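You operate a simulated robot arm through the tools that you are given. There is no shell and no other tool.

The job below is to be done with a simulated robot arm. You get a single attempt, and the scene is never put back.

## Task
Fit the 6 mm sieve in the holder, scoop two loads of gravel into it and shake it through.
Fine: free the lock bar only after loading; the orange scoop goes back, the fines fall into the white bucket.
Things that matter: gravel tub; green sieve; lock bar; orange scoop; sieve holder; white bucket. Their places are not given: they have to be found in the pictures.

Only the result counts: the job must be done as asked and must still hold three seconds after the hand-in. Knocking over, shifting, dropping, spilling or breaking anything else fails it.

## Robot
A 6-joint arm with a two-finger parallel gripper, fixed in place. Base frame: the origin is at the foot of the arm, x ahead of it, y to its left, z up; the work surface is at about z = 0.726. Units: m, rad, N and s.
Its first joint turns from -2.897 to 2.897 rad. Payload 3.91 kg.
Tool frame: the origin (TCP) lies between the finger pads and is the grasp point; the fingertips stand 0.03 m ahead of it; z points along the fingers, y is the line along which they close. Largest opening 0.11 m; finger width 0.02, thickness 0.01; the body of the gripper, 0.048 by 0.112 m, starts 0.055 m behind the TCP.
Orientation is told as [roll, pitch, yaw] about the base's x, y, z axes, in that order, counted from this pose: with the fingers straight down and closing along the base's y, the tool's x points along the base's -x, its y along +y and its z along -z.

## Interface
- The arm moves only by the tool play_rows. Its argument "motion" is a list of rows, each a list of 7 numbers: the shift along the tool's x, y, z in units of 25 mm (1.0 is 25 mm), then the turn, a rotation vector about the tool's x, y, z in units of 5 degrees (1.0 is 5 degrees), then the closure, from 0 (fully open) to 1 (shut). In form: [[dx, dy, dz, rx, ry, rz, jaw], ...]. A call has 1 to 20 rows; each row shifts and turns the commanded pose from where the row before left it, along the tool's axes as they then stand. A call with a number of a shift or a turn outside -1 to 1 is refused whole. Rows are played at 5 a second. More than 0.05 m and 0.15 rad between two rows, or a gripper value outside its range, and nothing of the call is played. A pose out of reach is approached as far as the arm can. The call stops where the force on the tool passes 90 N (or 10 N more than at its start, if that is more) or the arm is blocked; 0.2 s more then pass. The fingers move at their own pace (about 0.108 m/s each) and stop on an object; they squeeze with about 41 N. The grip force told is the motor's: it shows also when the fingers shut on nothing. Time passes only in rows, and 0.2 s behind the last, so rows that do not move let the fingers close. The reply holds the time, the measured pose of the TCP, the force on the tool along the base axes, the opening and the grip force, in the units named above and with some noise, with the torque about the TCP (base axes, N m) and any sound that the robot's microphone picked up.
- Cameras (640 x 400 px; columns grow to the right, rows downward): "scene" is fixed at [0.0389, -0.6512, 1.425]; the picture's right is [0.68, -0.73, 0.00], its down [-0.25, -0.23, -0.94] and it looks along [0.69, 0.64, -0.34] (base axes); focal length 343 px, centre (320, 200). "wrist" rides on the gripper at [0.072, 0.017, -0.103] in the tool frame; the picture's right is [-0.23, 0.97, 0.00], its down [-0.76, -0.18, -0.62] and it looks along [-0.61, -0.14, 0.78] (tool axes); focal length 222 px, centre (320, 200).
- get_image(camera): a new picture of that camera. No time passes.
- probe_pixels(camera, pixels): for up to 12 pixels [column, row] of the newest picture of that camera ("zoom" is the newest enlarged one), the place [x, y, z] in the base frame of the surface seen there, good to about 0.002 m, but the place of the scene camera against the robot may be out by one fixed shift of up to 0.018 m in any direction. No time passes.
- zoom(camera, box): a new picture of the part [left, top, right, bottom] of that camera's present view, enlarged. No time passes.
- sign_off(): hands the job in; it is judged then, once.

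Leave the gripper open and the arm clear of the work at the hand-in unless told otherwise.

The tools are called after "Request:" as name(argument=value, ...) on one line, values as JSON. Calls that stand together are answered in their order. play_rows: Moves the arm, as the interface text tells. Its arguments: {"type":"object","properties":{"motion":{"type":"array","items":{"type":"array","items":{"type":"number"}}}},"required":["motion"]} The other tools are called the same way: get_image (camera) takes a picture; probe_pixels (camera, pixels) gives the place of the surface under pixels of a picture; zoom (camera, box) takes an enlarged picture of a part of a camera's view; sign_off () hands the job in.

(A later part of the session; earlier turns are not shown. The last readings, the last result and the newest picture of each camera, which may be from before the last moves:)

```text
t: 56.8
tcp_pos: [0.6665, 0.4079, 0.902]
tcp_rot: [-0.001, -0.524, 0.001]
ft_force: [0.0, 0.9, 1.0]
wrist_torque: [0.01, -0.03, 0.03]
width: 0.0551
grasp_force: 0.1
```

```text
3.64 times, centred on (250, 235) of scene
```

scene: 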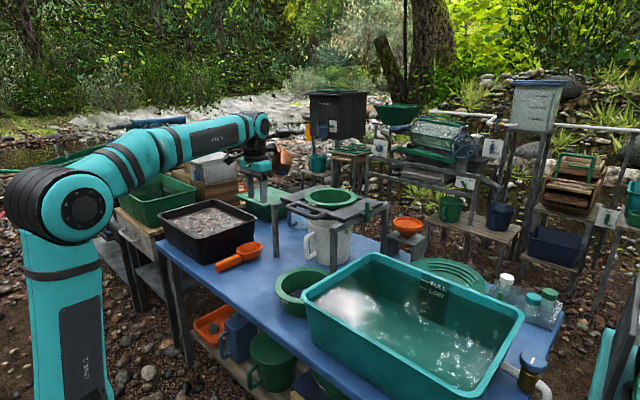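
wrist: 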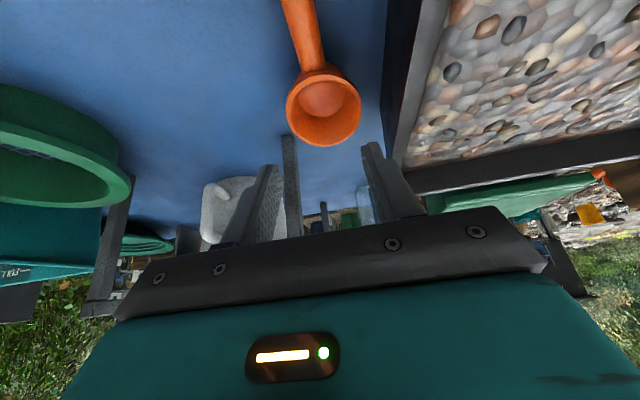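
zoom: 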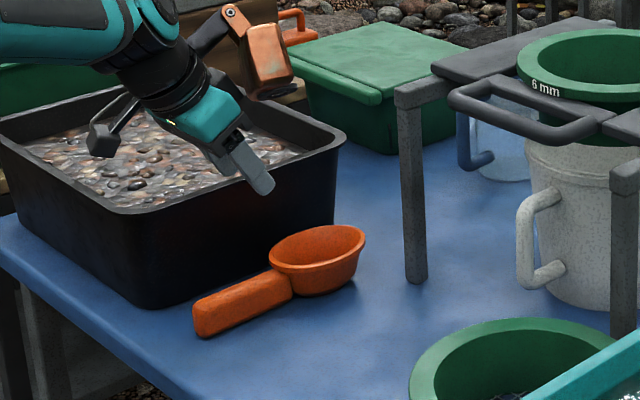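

Descending to z≈0.80 with a −3 mm y correction, then checking.

Request:
play_rows(motion=[[0.5225, -0.03, 0.876, 0, 0, 0, 0.5], [0.5225, -0.03, 0.876, 0, 0, 0, 0.5], [0.5225, -0.03, 0.876, 0, 0, 0, 0.5], [0.5225, -0.03, 0.876, 0, 0, 0, 0.5]])

Request:
get_image(camera="wrist")

Request:
zoom(camera="scene", box=[180, 200, 300, 290])

```text
t: 57.8
tcp_pos: [0.6648, 0.4023, 0.798]
tcp_rot: [0.0, -0.523, 0.0]
ft_force: [-0.8, 0.0, -0.2]
wrist_torque: [-0.01, -0.01, 0.02]
width: 0.0551
grasp_force: 0.0
```

```text
taken
```

wrist: 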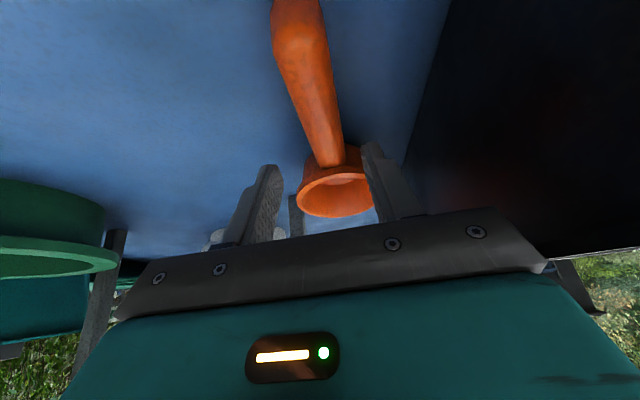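

```text
4.44 times, centred on (240, 245) of scene
```

zoom: 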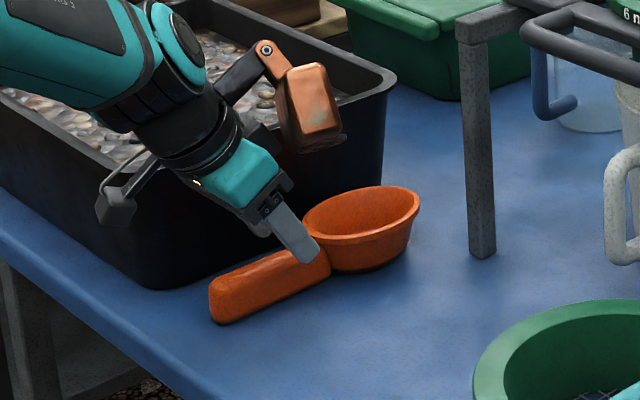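

Aligned with the handle. Descending the last 3.7 cm.

Request:
play_rows(motion=[[0.247, 0.027, 0.427, 0, 0, 0, 0.5], [0.247, 0.027, 0.427, 0, 0, 0, 0.5], [0.247, 0.027, 0.427, 0, 0, 0, 0.5]])

Request:
zoom(camera="scene", box=[190, 210, 290, 285])

Request:
get_image(camera="wrist")

```text
t: 58.6
tcp_pos: [0.6634, 0.4051, 0.7628]
tcp_rot: [0.002, -0.525, 0.0]
ft_force: [0.4, 0.3, 0.1]
wrist_torque: [0.0, 0.02, -0.04]
width: 0.0552
grasp_force: 0.1
```

```text
5.33 times, centred on (240, 248) of scene
```

zoom: 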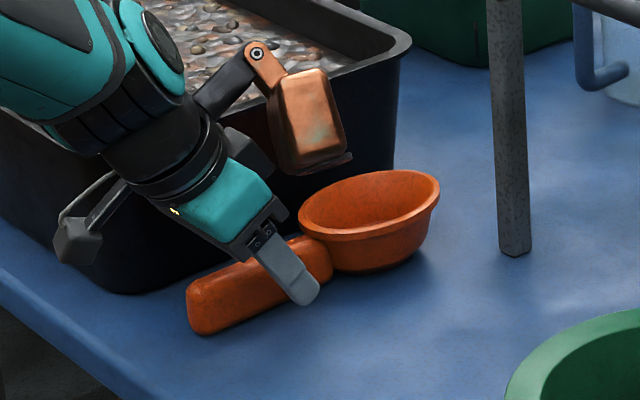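

```text
taken
```

wrist: 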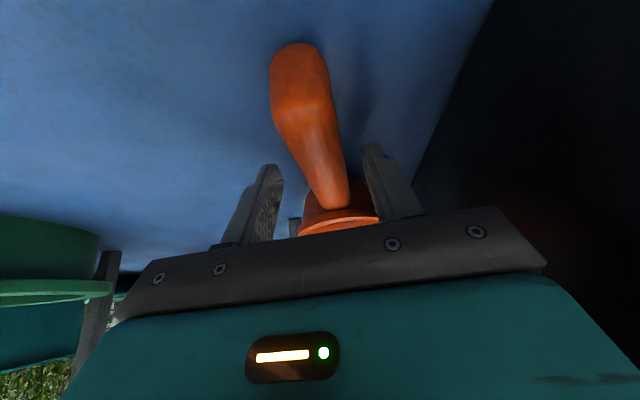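

Fingers straddle the handle. Closing.

Request:
play_rows(motion=[[0, 0, 0, 0, 0, 0, 0.65], [0, 0, 0, 0, 0, 0, 0.75], [0, 0, 0, 0, 0, 0, 0.85], [0, 0, 0, 0, 0, 0, 1], [0, 0, 0, 0, 0, 0, 1]])

Request:
zoom(camera="scene", box=[190, 210, 290, 285])

```text
t: 59.8
tcp_pos: [0.6636, 0.4055, 0.7626]
tcp_rot: [0.0, -0.524, 0.001]
ft_force: [0.1, -0.9, 0.9]
wrist_torque: [0.03, -0.03, 0.03]
width: 0.0243
grasp_force: 40.8
```

```text
5.33 times, centred on (240, 248) of scene
```

zoom: 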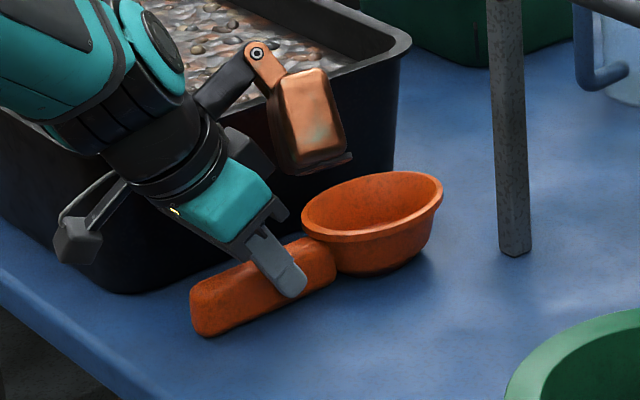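

Gripped (0.024 m). Lifting slowly 5 cm and checking.

Request:
play_rows(motion=[[-0.1, 0, -0.173, 0, 0, 0, 1], [-0.2, 0, -0.346, 0, 0, 0, 1], [-0.3, 0, -0.52, 0, 0, 0, 1], [-0.4, 0, -0.693, 0, 0, 0, 1], [0, 0, 0, 0, 0, 0, 1]])

Request:
zoom(camera="scene", box=[190, 190, 310, 280])

Request:
get_image(camera="wrist")

```text
t: 61.0
tcp_pos: [0.6628, 0.4081, 0.8126]
tcp_rot: [0.0, -0.523, -0.002]
ft_force: [0.1, 0.8, -1.1]
wrist_torque: [0.0, 0.03, -0.01]
width: 0.0244
grasp_force: 40.7
```

```text
4.44 times, centred on (250, 235) of scene
```

zoom: 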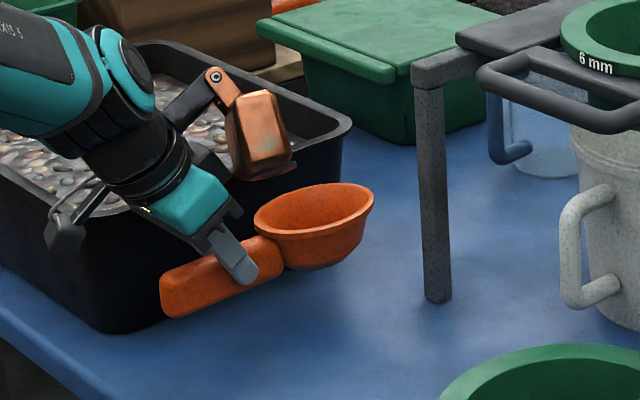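

```text
taken
```

wrist: 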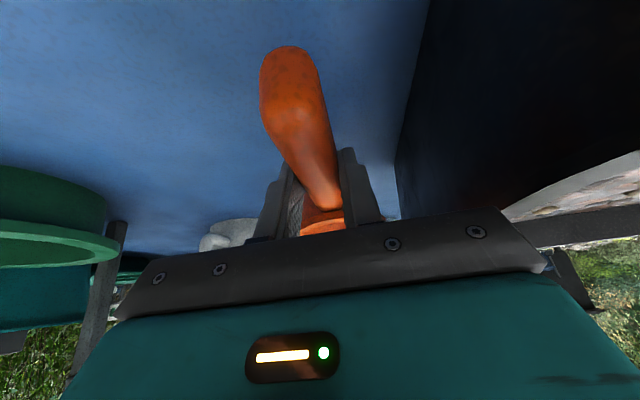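

Lifted level, no slip. Raising to z≈0.96 and moving over the tub to TCP (0.60, 0.62).

Request:
play_rows(motion=[[-0.42, 0, -0.7275, 0, 0, 0, 1], [-0.42, 0, -0.7275, 0, 0, 0, 1], [-0.42, 0, -0.7275, 0, 0, 0, 1], [-0.42, 0, -0.7275, 0, 0, 0, 1], [-0.42, 0, -0.7275, 0, 0, 0, 1], [-0.42, 0, -0.7275, 0, 0, 0, 1], [-0.42, 0, -0.7275, 0, 0, 0, 1], [0.242, 0.942, -0.14, 0, 0, 0, 1], [0.242, 0.942, -0.14, 0, 0, 0, 1], [0.242, 0.942, -0.14, 0, 0, 0, 1], [0.242, 0.942, -0.14, 0, 0, 0, 1], [0.242, 0.942, -0.14, 0, 0, 0, 1], [0.242, 0.942, -0.14, 0, 0, 0, 1], [0.242, 0.942, -0.14, 0, 0, 0, 1], [0.242, 0.942, -0.14, 0, 0, 0, 1], [0.242, 0.942, -0.14, 0, 0, 0, 1]])

Request:
get_image(camera="wrist")

Request:
zoom(camera="scene", box=[130, 150, 300, 270])

```text
t: 64.4
tcp_pos: [0.6003, 0.6168, 0.9628]
tcp_rot: [0.002, -0.524, 0.0]
ft_force: [-0.2, -0.7, -0.7]
wrist_torque: [0.05, 0.07, -0.03]
width: 0.0244
grasp_force: 41.2
```

```text
taken
```

wrist: 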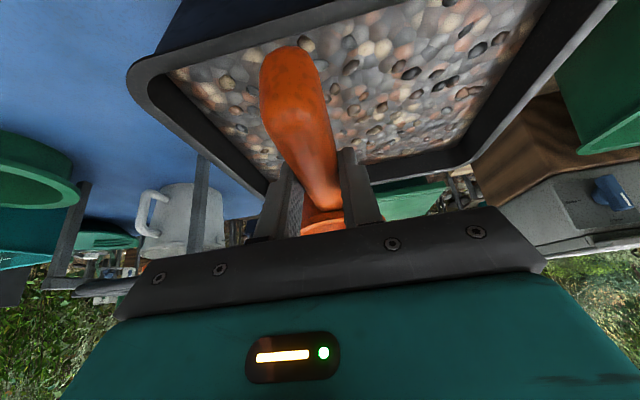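

```text
3.33 times, centred on (215, 210) of scene
```

zoom: 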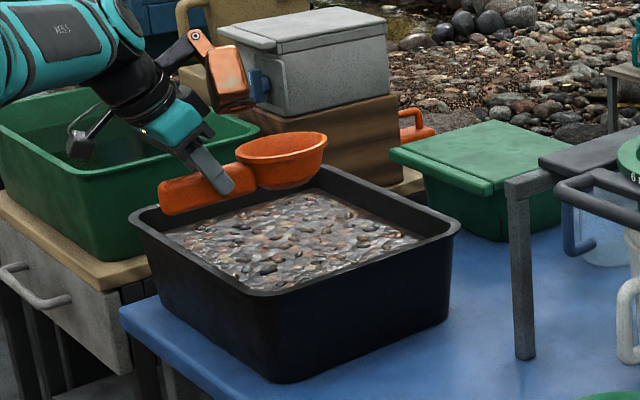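

Above the tub, bowl over the gravel. Pitching the bowl down by 50° (ry +10 rows).

Request:
play_rows(motion=[[0, 0, 0, 0, 1, 0, 1], [0, 0, 0, 0, 1, 0, 1], [0, 0, 0, 0, 1, 0, 1], [0, 0, 0, 0, 1, 0, 1], [0, 0, 0, 0, 1, 0, 1], [0, 0, 0, 0, 1, 0, 1], [0, 0, 0, 0, 1, 0, 1], [0, 0, 0, 0, 1, 0, 1], [0, 0, 0, 0, 1, 0, 1], [0, 0, 0, 0, 1, 0, 1]])

Request:
zoom(camera="scene", box=[130, 150, 300, 270])

Request:
get_image(camera="wrist")

```text
t: 66.6
tcp_pos: [0.5996, 0.6158, 0.9607]
tcp_rot: [-0.001, 0.351, 0.004]
ft_force: [-0.1, 0.1, -0.3]
wrist_torque: [0.02, -0.02, -0.01]
width: 0.0242
grasp_force: 41.1
```

```text
3.33 times, centred on (215, 210) of scene
```

zoom: 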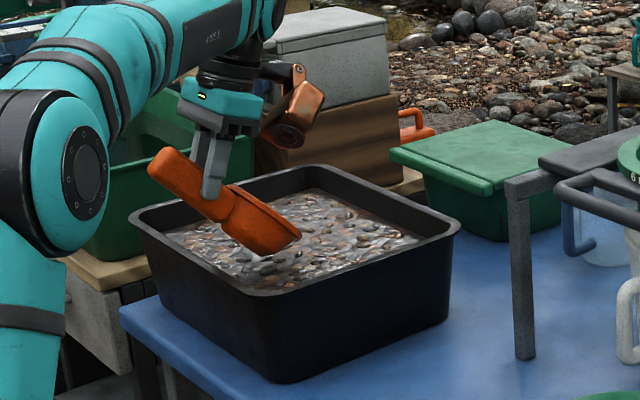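

```text
taken
```

wrist: 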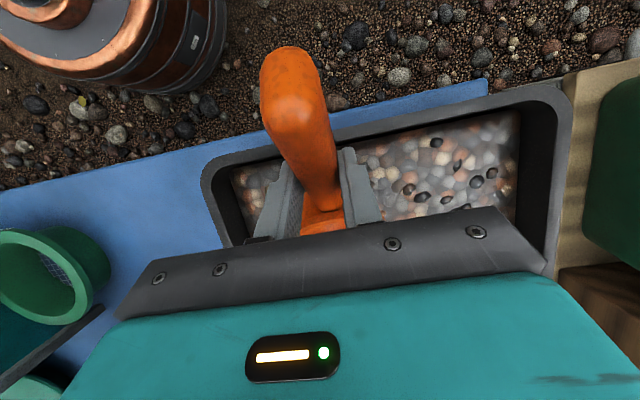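

Pitched 50°, lip at ≈0.85 above the gravel at 0.818. Plunging forward-down in small steps.

Request:
play_rows(motion=[[-0.453, 0, 0.3675, 0, 0, 0, 1], [-0.453, 0, 0.3675, 0, 0, 0, 1], [-0.453, 0, 0.3675, 0, 0, 0, 1], [-0.453, 0, 0.3675, 0, 0, 0, 1]])

Request:
zoom(camera="scene", box=[150, 180, 280, 270])

```text
t: 67.6
tcp_pos: [0.6299, 0.6175, 0.9108]
tcp_rot: [0.0, 0.348, -0.001]
ft_force: [-0.1, 1.1, 0.3]
wrist_torque: [-0.02, -0.01, -0.03]
width: 0.0243
grasp_force: 40.9
```

```text
4.44 times, centred on (215, 225) of scene
```

zoom: 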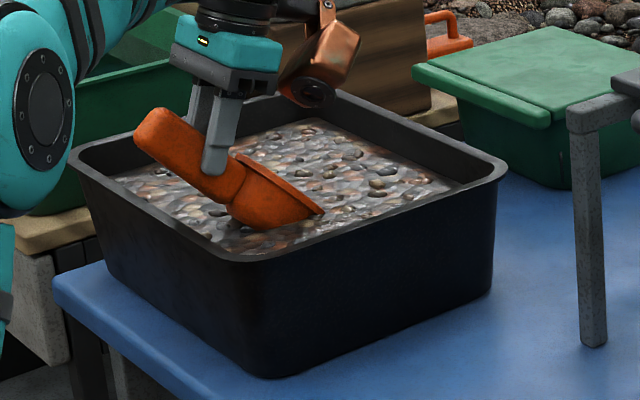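

No resistance from the gravel so far; the lip is ~2 cm in. Going 2 cm deeper, then sweeping forward while levelling the bowl to p=0 and rising.

Request:
play_rows(motion=[[-0.362, 0, 0.294, 0, 0, 0, 1], [-0.362, 0, 0.294, 0, 0, 0, 1], [-0.386, 0, 0.243, 0, -1, 0, 1], [-0.374, 0, 0.314, 0, -1, 0, 1], [-0.306, 0, 0.352, 0, -1, 0, 1], [-0.227, 0, 0.301, 0, -1, 0, 1], [-0.16, 0, 0.16, 0, -1, 0, 1], [-0.126, 0, -0.069, 0, -1, 0, 1], [-0.081, 0, -0.23, 0, -1, 0, 1], [-0.104, 0, -0.386, 0, -1, 0, 1], [-0.192, 0, -0.526, 0, -1, 0, 1], [-0.304, 0, -0.652, 0, -1, 0, 1], [-0.2, 0, -0.346, 0, 0, 0, 1], [0, 0, 0, 0, 0, 0, 1]])

Request:
zoom(camera="scene", box=[150, 170, 280, 260])

Request:
get_image(camera="wrist")

```text
t: 70.6
tcp_pos: [0.6752, 0.6175, 0.9089]
tcp_rot: [-0.001, -0.524, 0.0]
ft_force: [-0.4, -0.1, -4.0]
wrist_torque: [-0.04, 0.1, -0.01]
width: 0.0246
grasp_force: 41.0
```

```text
4.44 times, centred on (215, 215) of scene
```

zoom: 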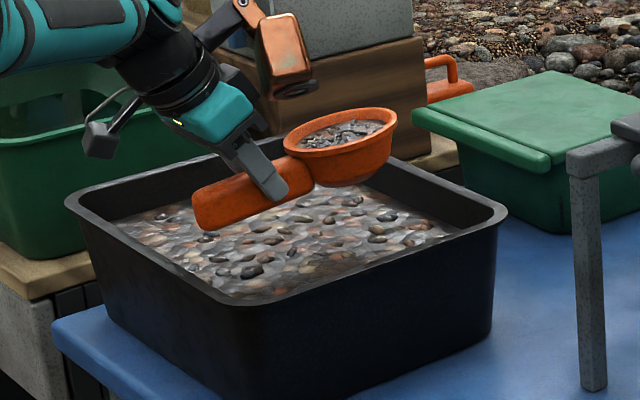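

```text
taken
```

wrist: 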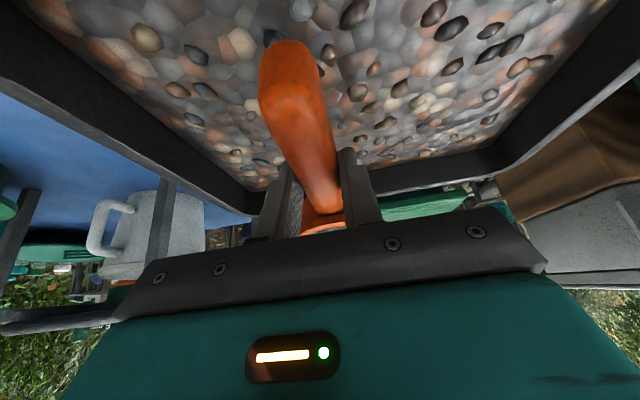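

The bowl is full of gravel (≈3 N extra weight). Lifting gently, then carrying level toward the sieve.

Request:
play_rows(motion=[[-0.2, 0, -0.35, 0, 0, 0, 1], [-0.36, 0, -0.6235, 0, 0, 0, 1], [-0.36, 0, -0.6235, 0, 0, 0, 1], [-0.36, 0, -0.6235, 0, 0, 0, 1], [-0.36, 0, -0.6235, 0, 0, 0, 1], [-0.2, -0.3, -0.2, 0, 0, 0, 1], [-0.468, -0.7136, 0.0184, 0, 0, 0, 1], [-0.468, -0.7136, 0.0184, 0, 0, 0, 1], [-0.468, -0.7136, 0.0184, 0, 0, 0, 1], [-0.468, -0.7136, 0.0184, 0, 0, 0, 1], [-0.468, -0.7136, 0.0184, 0, 0, 0, 1], [-0.468, -0.7136, 0.0184, 0, 0, 0, 1], [-0.468, -0.7136, 0.0184, 0, 0, 0, 1], [-0.468, -0.7136, 0.0184, 0, 0, 0, 1], [-0.468, -0.7136, 0.0184, 0, 0, 0, 1], [-0.468, -0.7136, 0.0184, 0, 0, 0, 1]])

Request:
zoom(camera="scene", box=[180, 120, 380, 250])

```text
t: 74.0
tcp_pos: [0.7813, 0.4319, 1.0544]
tcp_rot: [0.002, -0.523, 0.002]
ft_force: [-0.6, 0.4, -3.5]
wrist_torque: [0.02, 0.07, -0.05]
width: 0.0246
grasp_force: 40.8
```

```text
3.08 times, centred on (280, 185) of scene
```

zoom: 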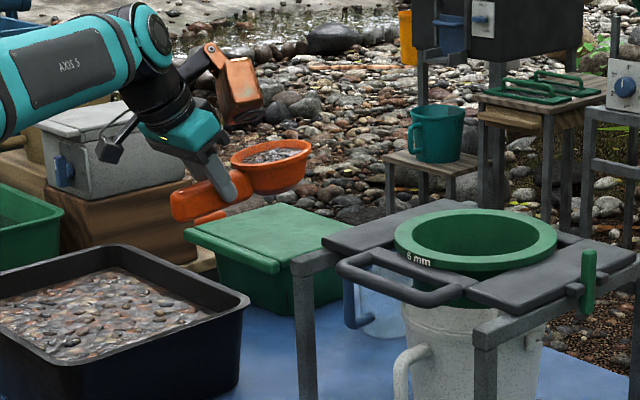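

Still level and loaded at (0.781, 0.432, 1.054). Continue to TCP (0.903, 0.21, 1.12), bowl over the sieve.

Request:
play_rows(motion=[[-0.461, -0.74, 0.0136, 0, 0, 0, 1], [-0.461, -0.74, 0.0136, 0, 0, 0, 1], [-0.461, -0.74, 0.0136, 0, 0, 0, 1], [-0.461, -0.74, 0.0136, 0, 0, 0, 1], [-0.461, -0.74, 0.0136, 0, 0, 0, 1], [-0.461, -0.74, 0.0136, 0, 0, 0, 1], [-0.461, -0.74, 0.0136, 0, 0, 0, 1], [-0.461, -0.74, 0.0136, 0, 0, 0, 1], [-0.461, -0.74, 0.0136, 0, 0, 0, 1], [-0.461, -0.74, 0.0136, 0, 0, 0, 1], [-0.461, -0.74, 0.0136, 0, 0, 0, 1], [-0.461, -0.74, 0.0136, 0, 0, 0, 1], [0, 0, 0, 0, 0, 0, 1]])

Request:
zoom(camera="scene", box=[240, 110, 400, 230])

Request:
get_image(camera="wrist")

```text
t: 76.8
tcp_pos: [0.9016, 0.2068, 1.1165]
tcp_rot: [0.0, -0.525, 0.001]
ft_force: [-0.8, -0.2, -3.7]
wrist_torque: [-0.01, 0.1, 0.0]
width: 0.0248
grasp_force: 40.9
```

```text
3.33 times, centred on (320, 170) of scene
```

zoom: 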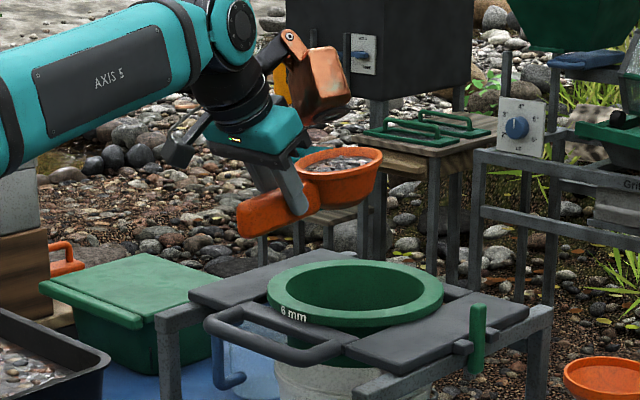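

```text
taken
```

wrist: 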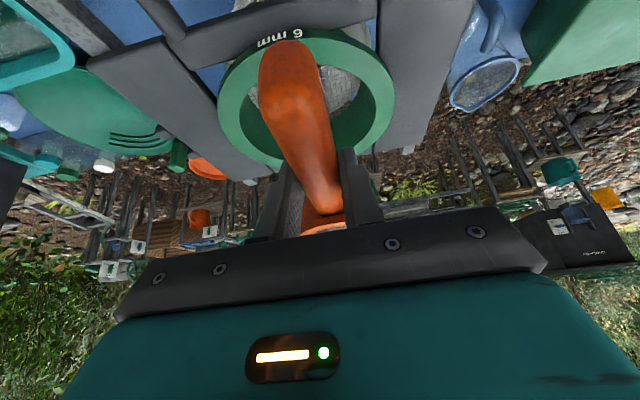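

Bowl is above the sieve. Starting the roll about the handle (base x) by 32° to test the wrist.

Request:
play_rows(motion=[[0, 0, 0, -0.693, 0, 0.4, 1], [0, 0, 0, -0.693, 0, 0.4, 1], [0, 0, 0, -0.693, 0, 0.4, 1], [0, 0, 0, -0.693, 0, 0.4, 1], [0, 0, 0, -0.693, 0, 0.4, 1], [0, 0, 0, -0.693, 0, 0.4, 1]])

Request:
zoom(camera="scene", box=[240, 110, 400, 230])

```text
t: 78.2
tcp_pos: [0.9025, 0.2092, 1.1181]
tcp_rot: [0.477, -0.471, -0.229]
ft_force: [-0.1, -0.1, -3.9]
wrist_torque: [-0.05, 0.11, 0.03]
width: 0.0247
grasp_force: 40.7
```

```text
3.33 times, centred on (320, 170) of scene
```

zoom: 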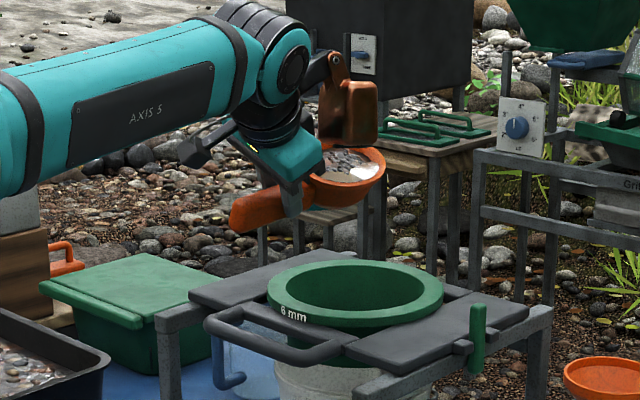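

Works; gravel holds at 24°. Continue rolling to ~64°.

Request:
play_rows(motion=[[0, 0, 0, -0.693, 0, 0.4, 1], [0, 0, 0, -0.693, 0, 0.4, 1], [0, 0, 0, -0.693, 0, 0.4, 1], [0, 0, 0, -0.693, 0, 0.4, 1], [0, 0, 0, -0.693, 0, 0.4, 1], [0, 0, 0, -0.693, 0, 0.4, 1], [0, 0, 0, -0.693, 0, 0.4, 1], [0, 0, 0, -0.693, 0, 0.4, 1], [0, 0, 0, -0.693, 0, 0.4, 1], [0, 0, 0, -0.693, 0, 0.4, 1]])

Request:
zoom(camera="scene", box=[240, 110, 400, 230])

```text
t: 80.4
tcp_pos: [0.9021, 0.2086, 1.1196]
tcp_rot: [1.17, -0.221, -0.476]
ft_force: [0.7, -0.3, -2.8]
wrist_torque: [-0.01, 0.05, 0.04]
width: 0.0247
grasp_force: 41.3
```

```text
3.33 times, centred on (320, 170) of scene
```

zoom: 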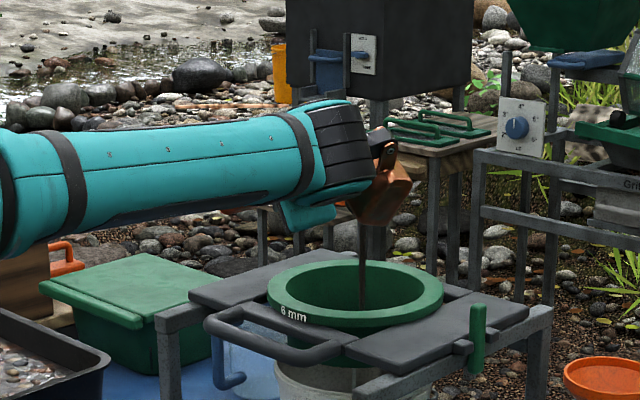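

A stream of gravel pours into the sieve at (363,250) of the zoom. Continue to ~100° and hold.

Request:
play_rows(motion=[[0, 0, 0, -0.433, 0, 0.25, 1], [0, 0, 0, -0.433, 0, 0.25, 1], [0, 0, 0, -0.433, 0, 0.25, 1], [0, 0, 0, -0.433, 0, 0.25, 1], [0, 0, 0, -0.433, 0, 0.25, 1], [0, 0, 0, -0.433, 0, 0.25, 1], [0, 0, 0, -0.433, 0, 0.25, 1], [0, 0, 0, -0.433, 0, 0.25, 1], [0, 0, 0, -0.693, 0, 0.4, 1], [0, 0, 0, -0.693, 0, 0.4, 1], [0, 0, 0, -0.693, 0, 0.4, 1], [0, 0, 0, -0.693, 0, 0.4, 1], [0, 0, 0, 0, 0, 0, 1], [0, 0, 0, 0, 0, 0, 1]])

Request:
zoom(camera="scene", box=[240, 110, 400, 230])

Request:
get_image(camera="wrist")

```text
t: 83.4
tcp_pos: [0.901, 0.2087, 1.1196]
tcp_rot: [1.725, 0.086, -0.517]
ft_force: [-0.1, -0.1, -0.7]
wrist_torque: [-0.03, 0.07, -0.01]
width: 0.0245
grasp_force: 40.9
```

```text
3.33 times, centred on (320, 170) of scene
```

zoom: 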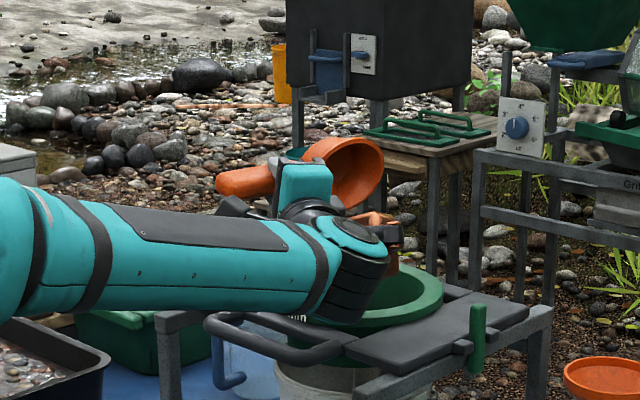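

```text
taken
```

wrist: 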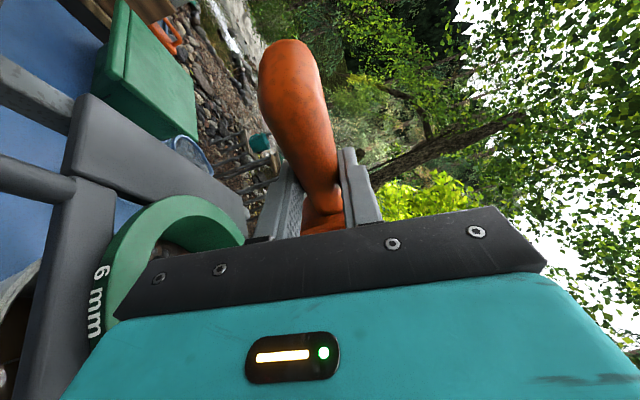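

The scoop is empty (force back to −0.7 N). Rolling back level.

Request:
play_rows(motion=[[0, 0, 0, 0.866, 0, -0.5, 1], [0, 0, 0, 0.866, 0, -0.5, 1], [0, 0, 0, 0.866, 0, -0.5, 1], [0, 0, 0, 0.866, 0, -0.5, 1], [0, 0, 0, 0.866, 0, -0.5, 1], [0, 0, 0, 0.866, 0, -0.5, 1], [0, 0, 0, 0.866, 0, -0.5, 1], [0, 0, 0, 0.866, 0, -0.5, 1], [0, 0, 0, 0.866, 0, -0.5, 1], [0, 0, 0, 0.866, 0, -0.5, 1], [0, 0, 0, 0.866, 0, -0.5, 1], [0, 0, 0, 0.866, 0, -0.5, 1], [0, 0, 0, 0.866, 0, -0.5, 1], [0, 0, 0, 0.866, 0, -0.5, 1], [0, 0, 0, 0.866, 0, -0.5, 1], [0, 0, 0, 0.866, 0, -0.5, 1], [0, 0, 0, 0.866, 0, -0.5, 1], [0, 0, 0, 0.866, 0, -0.5, 1], [0, 0, 0, 0.866, 0, -0.5, 1], [0, 0, 0, 0.866, 0, -0.5, 1]])

Request:
zoom(camera="scene", box=[240, 110, 400, 230])

Request:
get_image(camera="wrist")

```text
t: 87.6
tcp_pos: [0.9009, 0.2082, 1.1192]
tcp_rot: [-0.003, -0.522, -0.002]
ft_force: [-0.1, 0.1, -0.8]
wrist_torque: [0.02, 0.0, 0.0]
width: 0.0244
grasp_force: 41.2
```

```text
3.33 times, centred on (320, 170) of scene
```

zoom: 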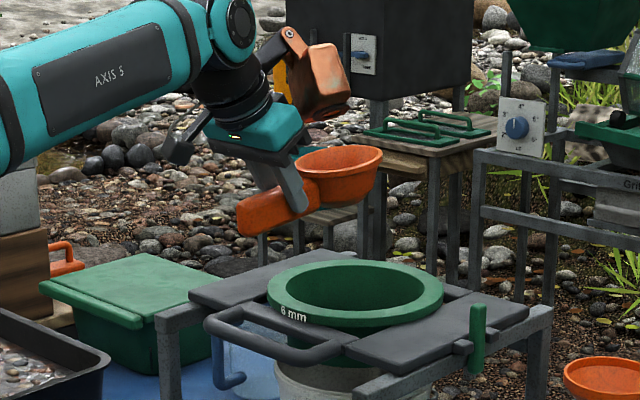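

```text
taken
```

wrist: 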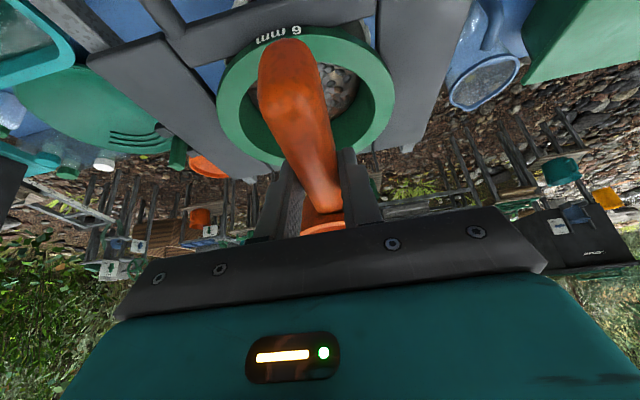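

Gravel lies in the sieve (seen at (340,85)), nothing spilled. Returning to the tub for the second load, to TCP (0.60, 0.57, 0.963).

Request:
play_rows(motion=[[0.606, 0.987, -0.0164, 0, 0, 0, 1], [0.606, 0.987, -0.0164, 0, 0, 0, 1], [0.606, 0.987, -0.0164, 0, 0, 0, 1], [0.606, 0.987, -0.0164, 0, 0, 0, 1], [0.606, 0.987, -0.0164, 0, 0, 0, 1], [0.606, 0.987, -0.0164, 0, 0, 0, 1], [0.606, 0.987, -0.0164, 0, 0, 0, 1], [0.606, 0.987, -0.0164, 0, 0, 0, 1], [0.606, 0.987, -0.0164, 0, 0, 0, 1], [0.899, 0.622, -0.051, 0, 0, 0, 1], [0.899, 0.622, -0.051, 0, 0, 0, 1], [0.899, 0.622, -0.051, 0, 0, 0, 1], [0.899, 0.622, -0.051, 0, 0, 0, 1], [0.899, 0.622, -0.051, 0, 0, 0, 1], [0.899, 0.622, -0.051, 0, 0, 0, 1], [0.899, 0.622, -0.051, 0, 0, 0, 1], [0.899, 0.622, -0.051, 0, 0, 0, 1], [0.899, 0.622, -0.051, 0, 0, 0, 1]])

Request:
zoom(camera="scene", box=[130, 150, 300, 270])

Request:
zoom(camera="scene", box=[270, 170, 400, 260])

Request:
get_image(camera="wrist")

```text
t: 91.4
tcp_pos: [0.5983, 0.5725, 0.9622]
tcp_rot: [-0.003, -0.524, 0.002]
ft_force: [-0.2, 0.2, -1.4]
wrist_torque: [0.02, 0.09, 0.03]
width: 0.0242
grasp_force: 40.8
```

```text
3.33 times, centred on (215, 210) of scene
```

zoom: 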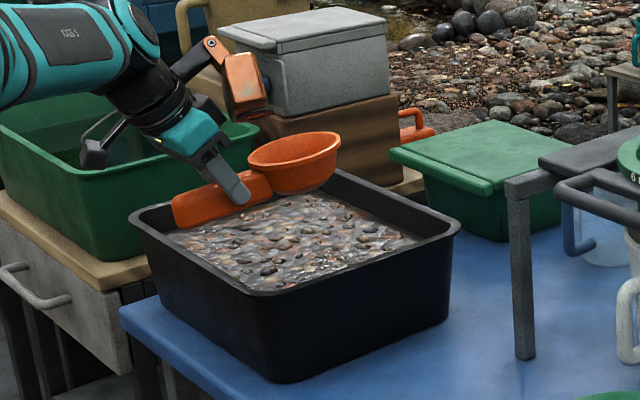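

```text
4.44 times, centred on (335, 215) of scene
```

zoom: 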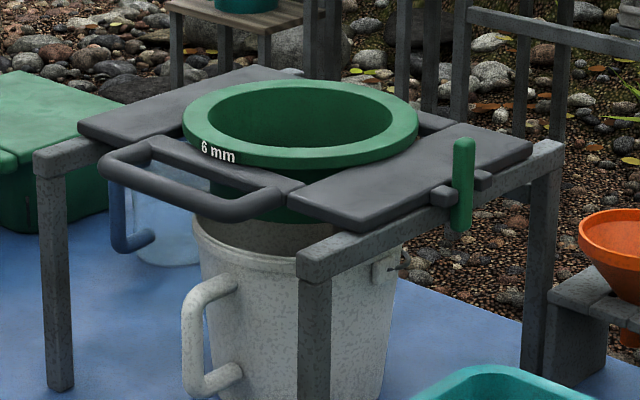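

```text
taken
```

wrist: 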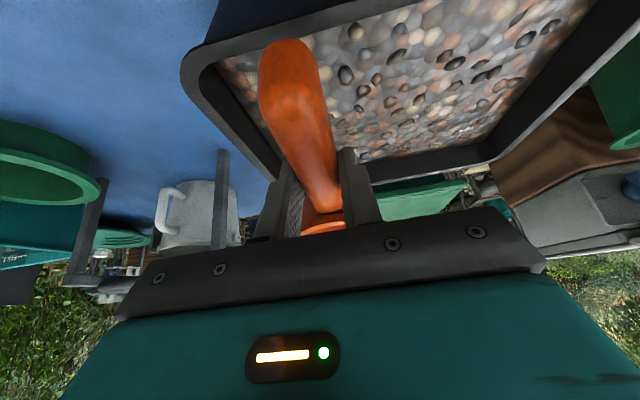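

The first load went cleanly into the sieve; no spill on the holder. Repeating the scoop: pitch down 50° and plunge.

Request:
play_rows(motion=[[0, 0, 0, 0, 1, 0, 1], [0, 0, 0, 0, 1, 0, 1], [0, 0, 0, 0, 1, 0, 1], [0, 0, 0, 0, 1, 0, 1], [0, 0, 0, 0, 1, 0, 1], [0, 0, 0, 0, 1, 0, 1], [0, 0, 0, 0, 1, 0, 1], [0, 0, 0, 0, 1, 0, 1], [0, 0, 0, 0, 1, 0, 1], [0, 0, 0, 0, 1, 0, 1], [-0.453, 0, 0.3675, 0, 0, 0, 1], [-0.453, 0, 0.3675, 0, 0, 0, 1], [-0.453, 0, 0.3675, 0, 0, 0, 1], [-0.453, 0, 0.3675, 0, 0, 0, 1]])

Request:
play_rows(motion=[[-0.362, 0, 0.294, 0, 0, 0, 1], [-0.362, 0, 0.294, 0, 0, 0, 1], [-0.386, 0, 0.243, 0, -1, 0, 1], [-0.374, 0, 0.314, 0, -1, 0, 1], [-0.306, 0, 0.352, 0, -1, 0, 1], [-0.227, 0, 0.301, 0, -1, 0, 1], [-0.16, 0, 0.16, 0, -1, 0, 1], [-0.126, 0, -0.069, 0, -1, 0, 1], [-0.081, 0, -0.23, 0, -1, 0, 1], [-0.104, 0, -0.386, 0, -1, 0, 1], [-0.192, 0, -0.526, 0, -1, 0, 1], [-0.304, 0, -0.652, 0, -1, 0, 1], [-0.2, 0, -0.346, 0, 0, 0, 1], [0, 0, 0, 0, 0, 0, 1]])

Request:
zoom(camera="scene", box=[150, 170, 280, 260])

```text
t: 94.4
tcp_pos: [0.6315, 0.5721, 0.9101]
tcp_rot: [0.001, 0.349, 0.0]
ft_force: [-0.3, 0.2, -0.3]
wrist_torque: [-0.02, 0.0, -0.03]
width: 0.0246
grasp_force: 40.9
```

```text
t: 97.4
tcp_pos: [0.675, 0.5707, 0.9112]
tcp_rot: [0.0, -0.523, 0.001]
ft_force: [0.6, -0.4, -1.9]
wrist_torque: [0.04, 0.09, -0.01]
width: 0.0247
grasp_force: 41.0
```

```text
4.44 times, centred on (215, 215) of scene
```

zoom: 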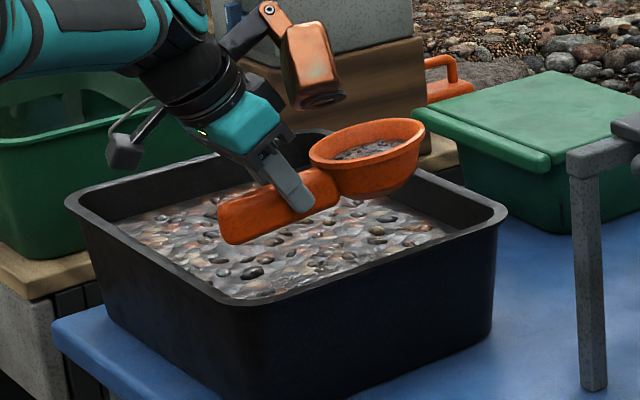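

This load looks smaller (lower fill, ≈−1.9 N). I'll check the gravel's surface before deciding to re-scoop.

Request:
get_image(camera="wrist")

Request:
zoom(camera="scene", box=[206, 190, 246, 220])

Request:
get_image(camera="scene")

Request:
probe_pixels(camera="scene", pixels=[[185, 222], [195, 225], [205, 228], [210, 235], [220, 228], [230, 224], [238, 222], [240, 226], [215, 220], [190, 215], [228, 205], [232, 203]])

```text
taken
```

wrist: 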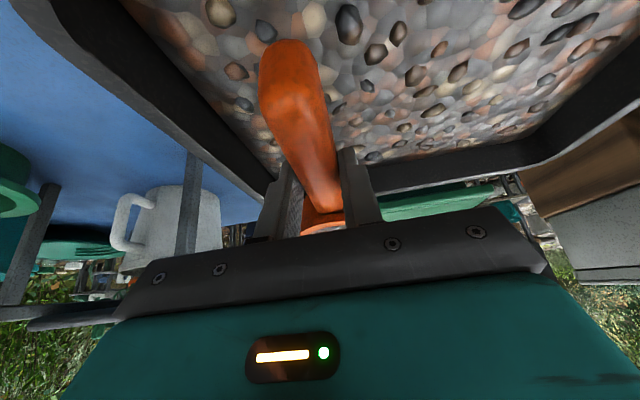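

```text
13.33 times, centred on (226, 205) of scene
```

zoom: 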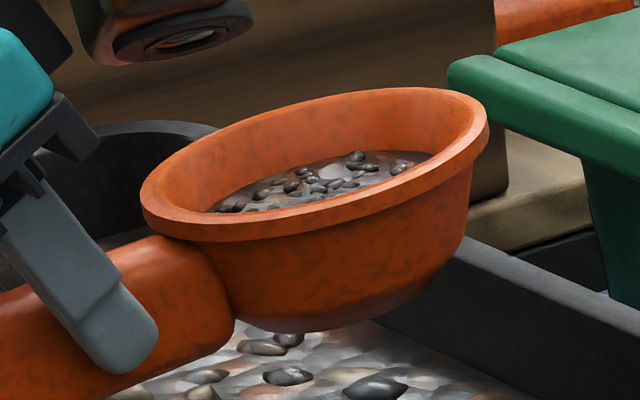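

```text
taken
```

scene: 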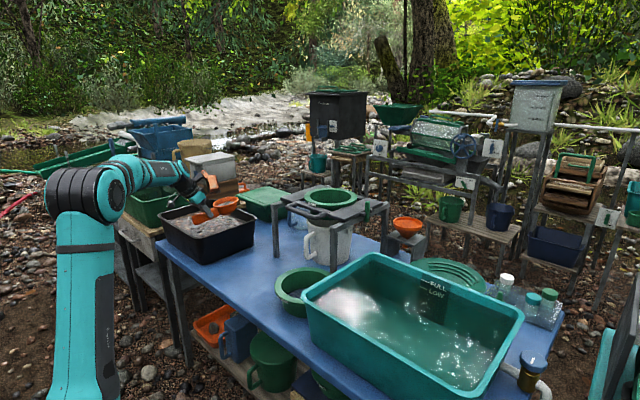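

```text
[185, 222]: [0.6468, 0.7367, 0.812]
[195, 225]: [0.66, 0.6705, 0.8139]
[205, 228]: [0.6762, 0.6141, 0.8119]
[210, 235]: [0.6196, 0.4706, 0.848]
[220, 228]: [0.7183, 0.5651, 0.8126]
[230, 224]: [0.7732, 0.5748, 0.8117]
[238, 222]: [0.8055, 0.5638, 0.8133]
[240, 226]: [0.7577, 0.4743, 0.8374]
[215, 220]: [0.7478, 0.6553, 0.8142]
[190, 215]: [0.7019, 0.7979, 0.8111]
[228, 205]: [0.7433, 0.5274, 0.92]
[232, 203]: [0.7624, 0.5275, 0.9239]
```

The gravel level is ≈0.815 everywhere; the bowl just went less deep. I'll re-scoop deeper (tipping returns this gravel into the tub): back up to the start over the tub, pitch down and plunge.

Request:
play_rows(motion=[[0.4, 0.5, -0.808, 0, 0, 0, 1], [0.4, 0.5, -0.808, 0, 0, 0, 1], [0.4, 0.5, -0.808, 0, 0, 0, 1], [0.4, 0.5, -0.808, 0, 0, 0, 1], [0, 0, 0, 0, 1, 0, 1], [0, 0, 0, 0, 1, 0, 1], [0, 0, 0, 0, 1, 0, 1], [0, 0, 0, 0, 1, 0, 1], [0, 0, 0, 0, 1, 0, 1], [0, 0, 0, 0, 1, 0, 1], [0, 0, 0, 0, 1, 0, 1], [0, 0, 0, 0, 1, 0, 1], [0, 0, 0, 0, 1, 0, 1], [0, 0, 0, 0, 1, 0, 1], [0, 0, 0, 0, 0, 0, 1], [-0.453, 0, 0.3675, 0, 0, 0, 1], [-0.453, 0, 0.3675, 0, 0, 0, 1], [-0.453, 0, 0.3675, 0, 0, 0, 1], [-0.453, 0, 0.3675, 0, 0, 0, 1]])

Request:
zoom(camera="scene", box=[150, 170, 280, 260])

```text
t: 101.4
tcp_pos: [0.628, 0.6228, 0.9114]
tcp_rot: [0.001, 0.348, -0.001]
ft_force: [0.3, -0.5, -1.5]
wrist_torque: [0.03, 0.01, 0.0]
width: 0.0246
grasp_force: 41.3
```

```text
4.44 times, centred on (215, 215) of scene
```

zoom: 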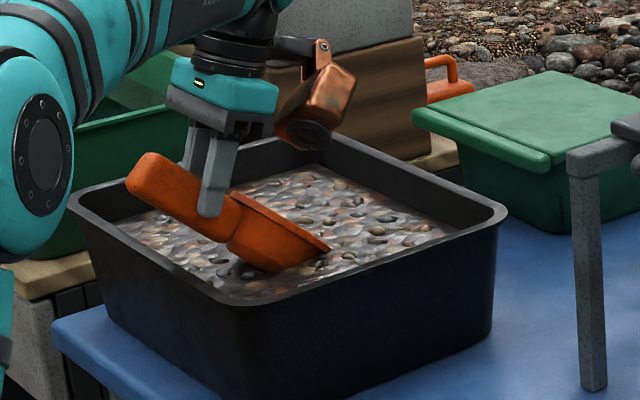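

Now the deeper sweep and levelling.

Request:
play_rows(motion=[[-0.447, 0, 0.4975, 0, 0, 0, 1], [-0.447, 0, 0.4975, 0, 0, 0, 1], [-0.386, 0, 0.243, 0, -1, 0, 1], [-0.374, 0, 0.314, 0, -1, 0, 1], [-0.306, 0, 0.352, 0, -1, 0, 1], [-0.227, 0, 0.301, 0, -1, 0, 1], [-0.16, 0, 0.16, 0, -1, 0, 1], [-0.12, 0, 0.01, 0, -1, 0, 1], [-0.074, 0, -0.19, 0, -1, 0, 1], [-0.104, 0, -0.386, 0, -1, 0, 1], [-0.205, 0, -0.564, 0, -1, 0, 1], [-0.304, 0, -0.652, 0, -1, 0, 1], [-0.4, 0, -0.693, 0, 0, 0, 1], [0, 0, 0, 0, 0, 0, 1]])

Request:
zoom(camera="scene", box=[150, 170, 280, 260])

Request:
zoom(camera="scene", box=[206, 185, 254, 220])

```text
t: 104.4
tcp_pos: [0.6733, 0.6219, 0.9083]
tcp_rot: [-0.004, -0.525, -0.001]
ft_force: [0.6, -0.7, -3.9]
wrist_torque: [0.0, 0.1, 0.01]
width: 0.0249
grasp_force: 41.2
```

```text
4.44 times, centred on (215, 215) of scene
```

zoom: 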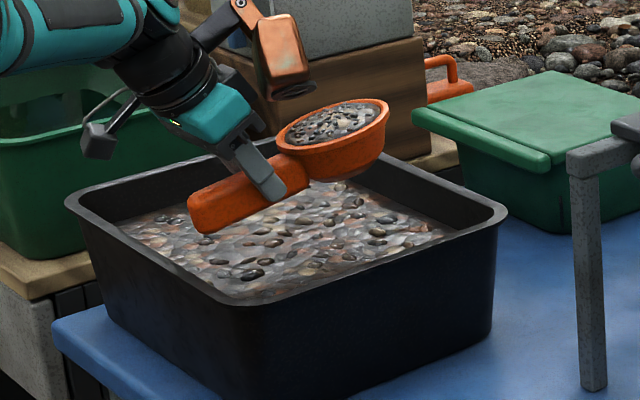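

```text
11.43 times, centred on (230, 202) of scene
```

zoom: 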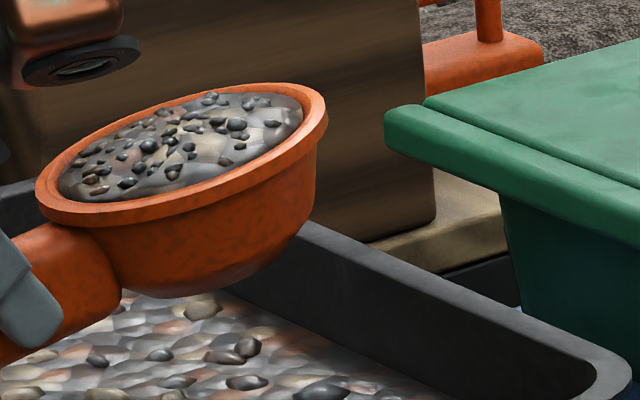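

Full load now (−3.9 N, gravel up near the rim). Lifting gently and carrying as before, with softer starts.

Request:
play_rows(motion=[[-0.1, 0, -0.17, 0, 0, 0, 1], [-0.2, 0, -0.35, 0, 0, 0, 1], [-0.32, 0, -0.55, 0, 0, 0, 1], [-0.36, 0, -0.6235, 0, 0, 0, 1], [-0.36, 0, -0.6235, 0, 0, 0, 1], [-0.32, -0.1, -0.5, 0, 0, 0, 1], [-0.25, -0.3, -0.2, 0, 0, 0, 1], [-0.35, -0.5, 0, 0, 0, 0, 1], [-0.45, -0.7, 0.018, 0, 0, 0, 1], [-0.468, -0.7136, 0.0184, 0, 0, 0, 1], [-0.468, -0.7136, 0.0184, 0, 0, 0, 1], [-0.468, -0.7136, 0.0184, 0, 0, 0, 1], [-0.468, -0.7136, 0.0184, 0, 0, 0, 1], [-0.468, -0.7136, 0.0184, 0, 0, 0, 1], [-0.468, -0.7136, 0.0184, 0, 0, 0, 1], [-0.468, -0.7136, 0.0184, 0, 0, 0, 1], [-0.468, -0.7136, 0.0184, 0, 0, 0, 1], [-0.3, -0.45, 0.0, 0, 0, 0, 1], [-0.15, -0.2, 0.0, 0, 0, 0, 1]])

Request:
zoom(camera="scene", box=[180, 120, 380, 250])

```text
t: 108.4
tcp_pos: [0.7901, 0.4241, 1.0554]
tcp_rot: [0.0, -0.522, 0.001]
ft_force: [0.3, 0.3, -3.8]
wrist_torque: [0.0, 0.1, 0.0]
width: 0.0248
grasp_force: 41.0
```

```text
3.08 times, centred on (280, 185) of scene
```

zoom: 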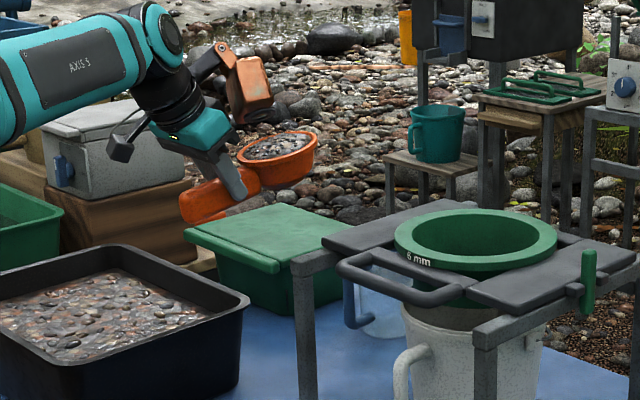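

Loaded and level. On to the pouring place with soft start/stop.

Request:
play_rows(motion=[[-0.182, -0.3, 0, 0, 0, 0, 1], [-0.365, -0.6, 0.003, 0, 0, 0, 1], [-0.456, -0.751, 0.003, 0, 0, 0, 1], [-0.456, -0.751, 0.003, 0, 0, 0, 1], [-0.456, -0.751, 0.003, 0, 0, 0, 1], [-0.456, -0.751, 0.003, 0, 0, 0, 1], [-0.456, -0.751, 0.003, 0, 0, 0, 1], [-0.456, -0.751, 0.003, 0, 0, 0, 1], [-0.456, -0.751, 0.003, 0, 0, 0, 1], [-0.456, -0.751, 0.003, 0, 0, 0, 1], [-0.456, -0.751, 0.003, 0, 0, 0, 1], [-0.365, -0.6, 0.003, 0, 0, 0, 1], [-0.182, -0.3, 0, 0, 0, 0, 1], [0, 0, 0, 0, 0, 0, 1]])

Request:
zoom(camera="scene", box=[240, 110, 400, 230])

```text
t: 111.4
tcp_pos: [0.9038, 0.209, 1.1195]
tcp_rot: [0.001, -0.523, 0.0]
ft_force: [-0.3, -0.1, -3.4]
wrist_torque: [0.01, 0.11, -0.02]
width: 0.0247
grasp_force: 41.7
```

```text
3.33 times, centred on (320, 170) of scene
```

zoom: 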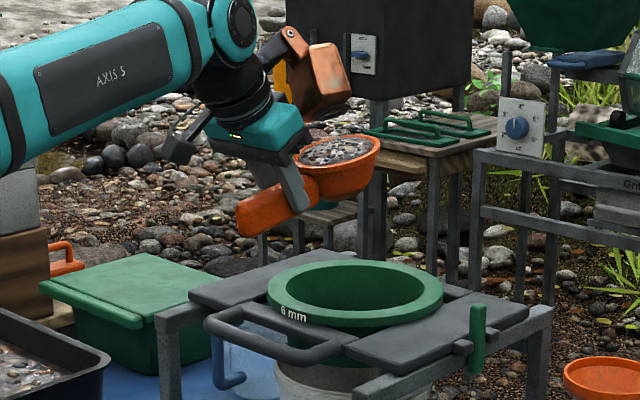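

Over the sieve. Pouring with the same roll.

Request:
play_rows(motion=[[0, 0, 0, -0.693, 0, 0.4, 1], [0, 0, 0, -0.693, 0, 0.4, 1], [0, 0, 0, -0.693, 0, 0.4, 1], [0, 0, 0, -0.693, 0, 0.4, 1], [0, 0, 0, -0.693, 0, 0.4, 1], [0, 0, 0, -0.693, 0, 0.4, 1], [0, 0, 0, -0.693, 0, 0.4, 1], [0, 0, 0, -0.693, 0, 0.4, 1], [0, 0, 0, -0.693, 0, 0.4, 1], [0, 0, 0, -0.693, 0, 0.4, 1], [0, 0, 0, -0.693, 0, 0.4, 1], [0, 0, 0, -0.693, 0, 0.4, 1], [0, 0, 0, -0.693, 0, 0.4, 1], [0, 0, 0, -0.693, 0, 0.4, 1], [0, 0, 0, -0.693, 0, 0.4, 1], [0, 0, 0, -0.693, 0, 0.4, 1]])

Request:
zoom(camera="scene", box=[240, 110, 400, 230])

Request:
play_rows(motion=[[0, 0, 0, -0.433, 0, 0.25, 1], [0, 0, 0, -0.433, 0, 0.25, 1], [0, 0, 0, -0.433, 0, 0.25, 1], [0, 0, 0, -0.433, 0, 0.25, 1], [0, 0, 0, -0.433, 0, 0.25, 1], [0, 0, 0, -0.433, 0, 0.25, 1], [0, 0, 0, -0.433, 0, 0.25, 1], [0, 0, 0, -0.433, 0, 0.25, 1], [0, 0, 0, -0.693, 0, 0.4, 1], [0, 0, 0, -0.693, 0, 0.4, 1], [0, 0, 0, -0.693, 0, 0.4, 1], [0, 0, 0, -0.693, 0, 0.4, 1], [0, 0, 0, 0, 0, 0, 1], [0, 0, 0, 0, 0, 0, 1], [0, 0, 0, 0, 0, 0, 1]])

Request:
zoom(camera="scene", box=[240, 110, 400, 230])

```text
t: 114.8
tcp_pos: [0.9026, 0.2075, 1.1207]
tcp_rot: [1.172, -0.222, -0.479]
ft_force: [-0.4, 0.6, -2.6]
wrist_torque: [-0.04, 0.04, 0.01]
width: 0.0246
grasp_force: 40.8
```

```text
3.33 times, centred on (320, 170) of scene
```

zoom: 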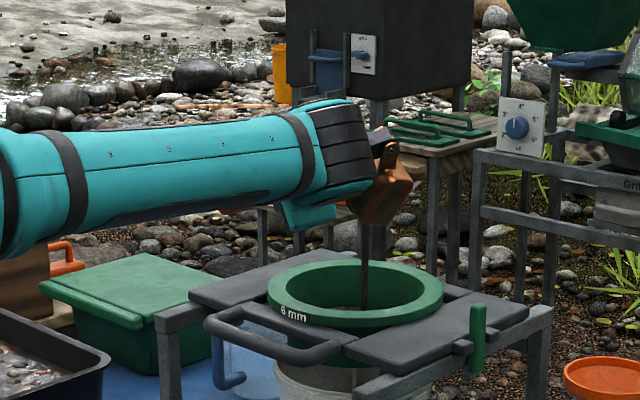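

```text
t: 118.0
tcp_pos: [0.9013, 0.2082, 1.1196]
tcp_rot: [1.721, 0.089, -0.517]
ft_force: [-0.6, 0.5, -0.6]
wrist_torque: [-0.01, 0.03, 0.01]
width: 0.0244
grasp_force: 40.9
```

```text
3.33 times, centred on (320, 170) of scene
```

zoom: 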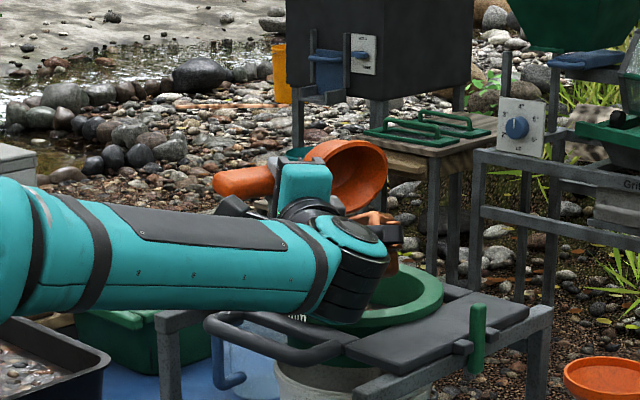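

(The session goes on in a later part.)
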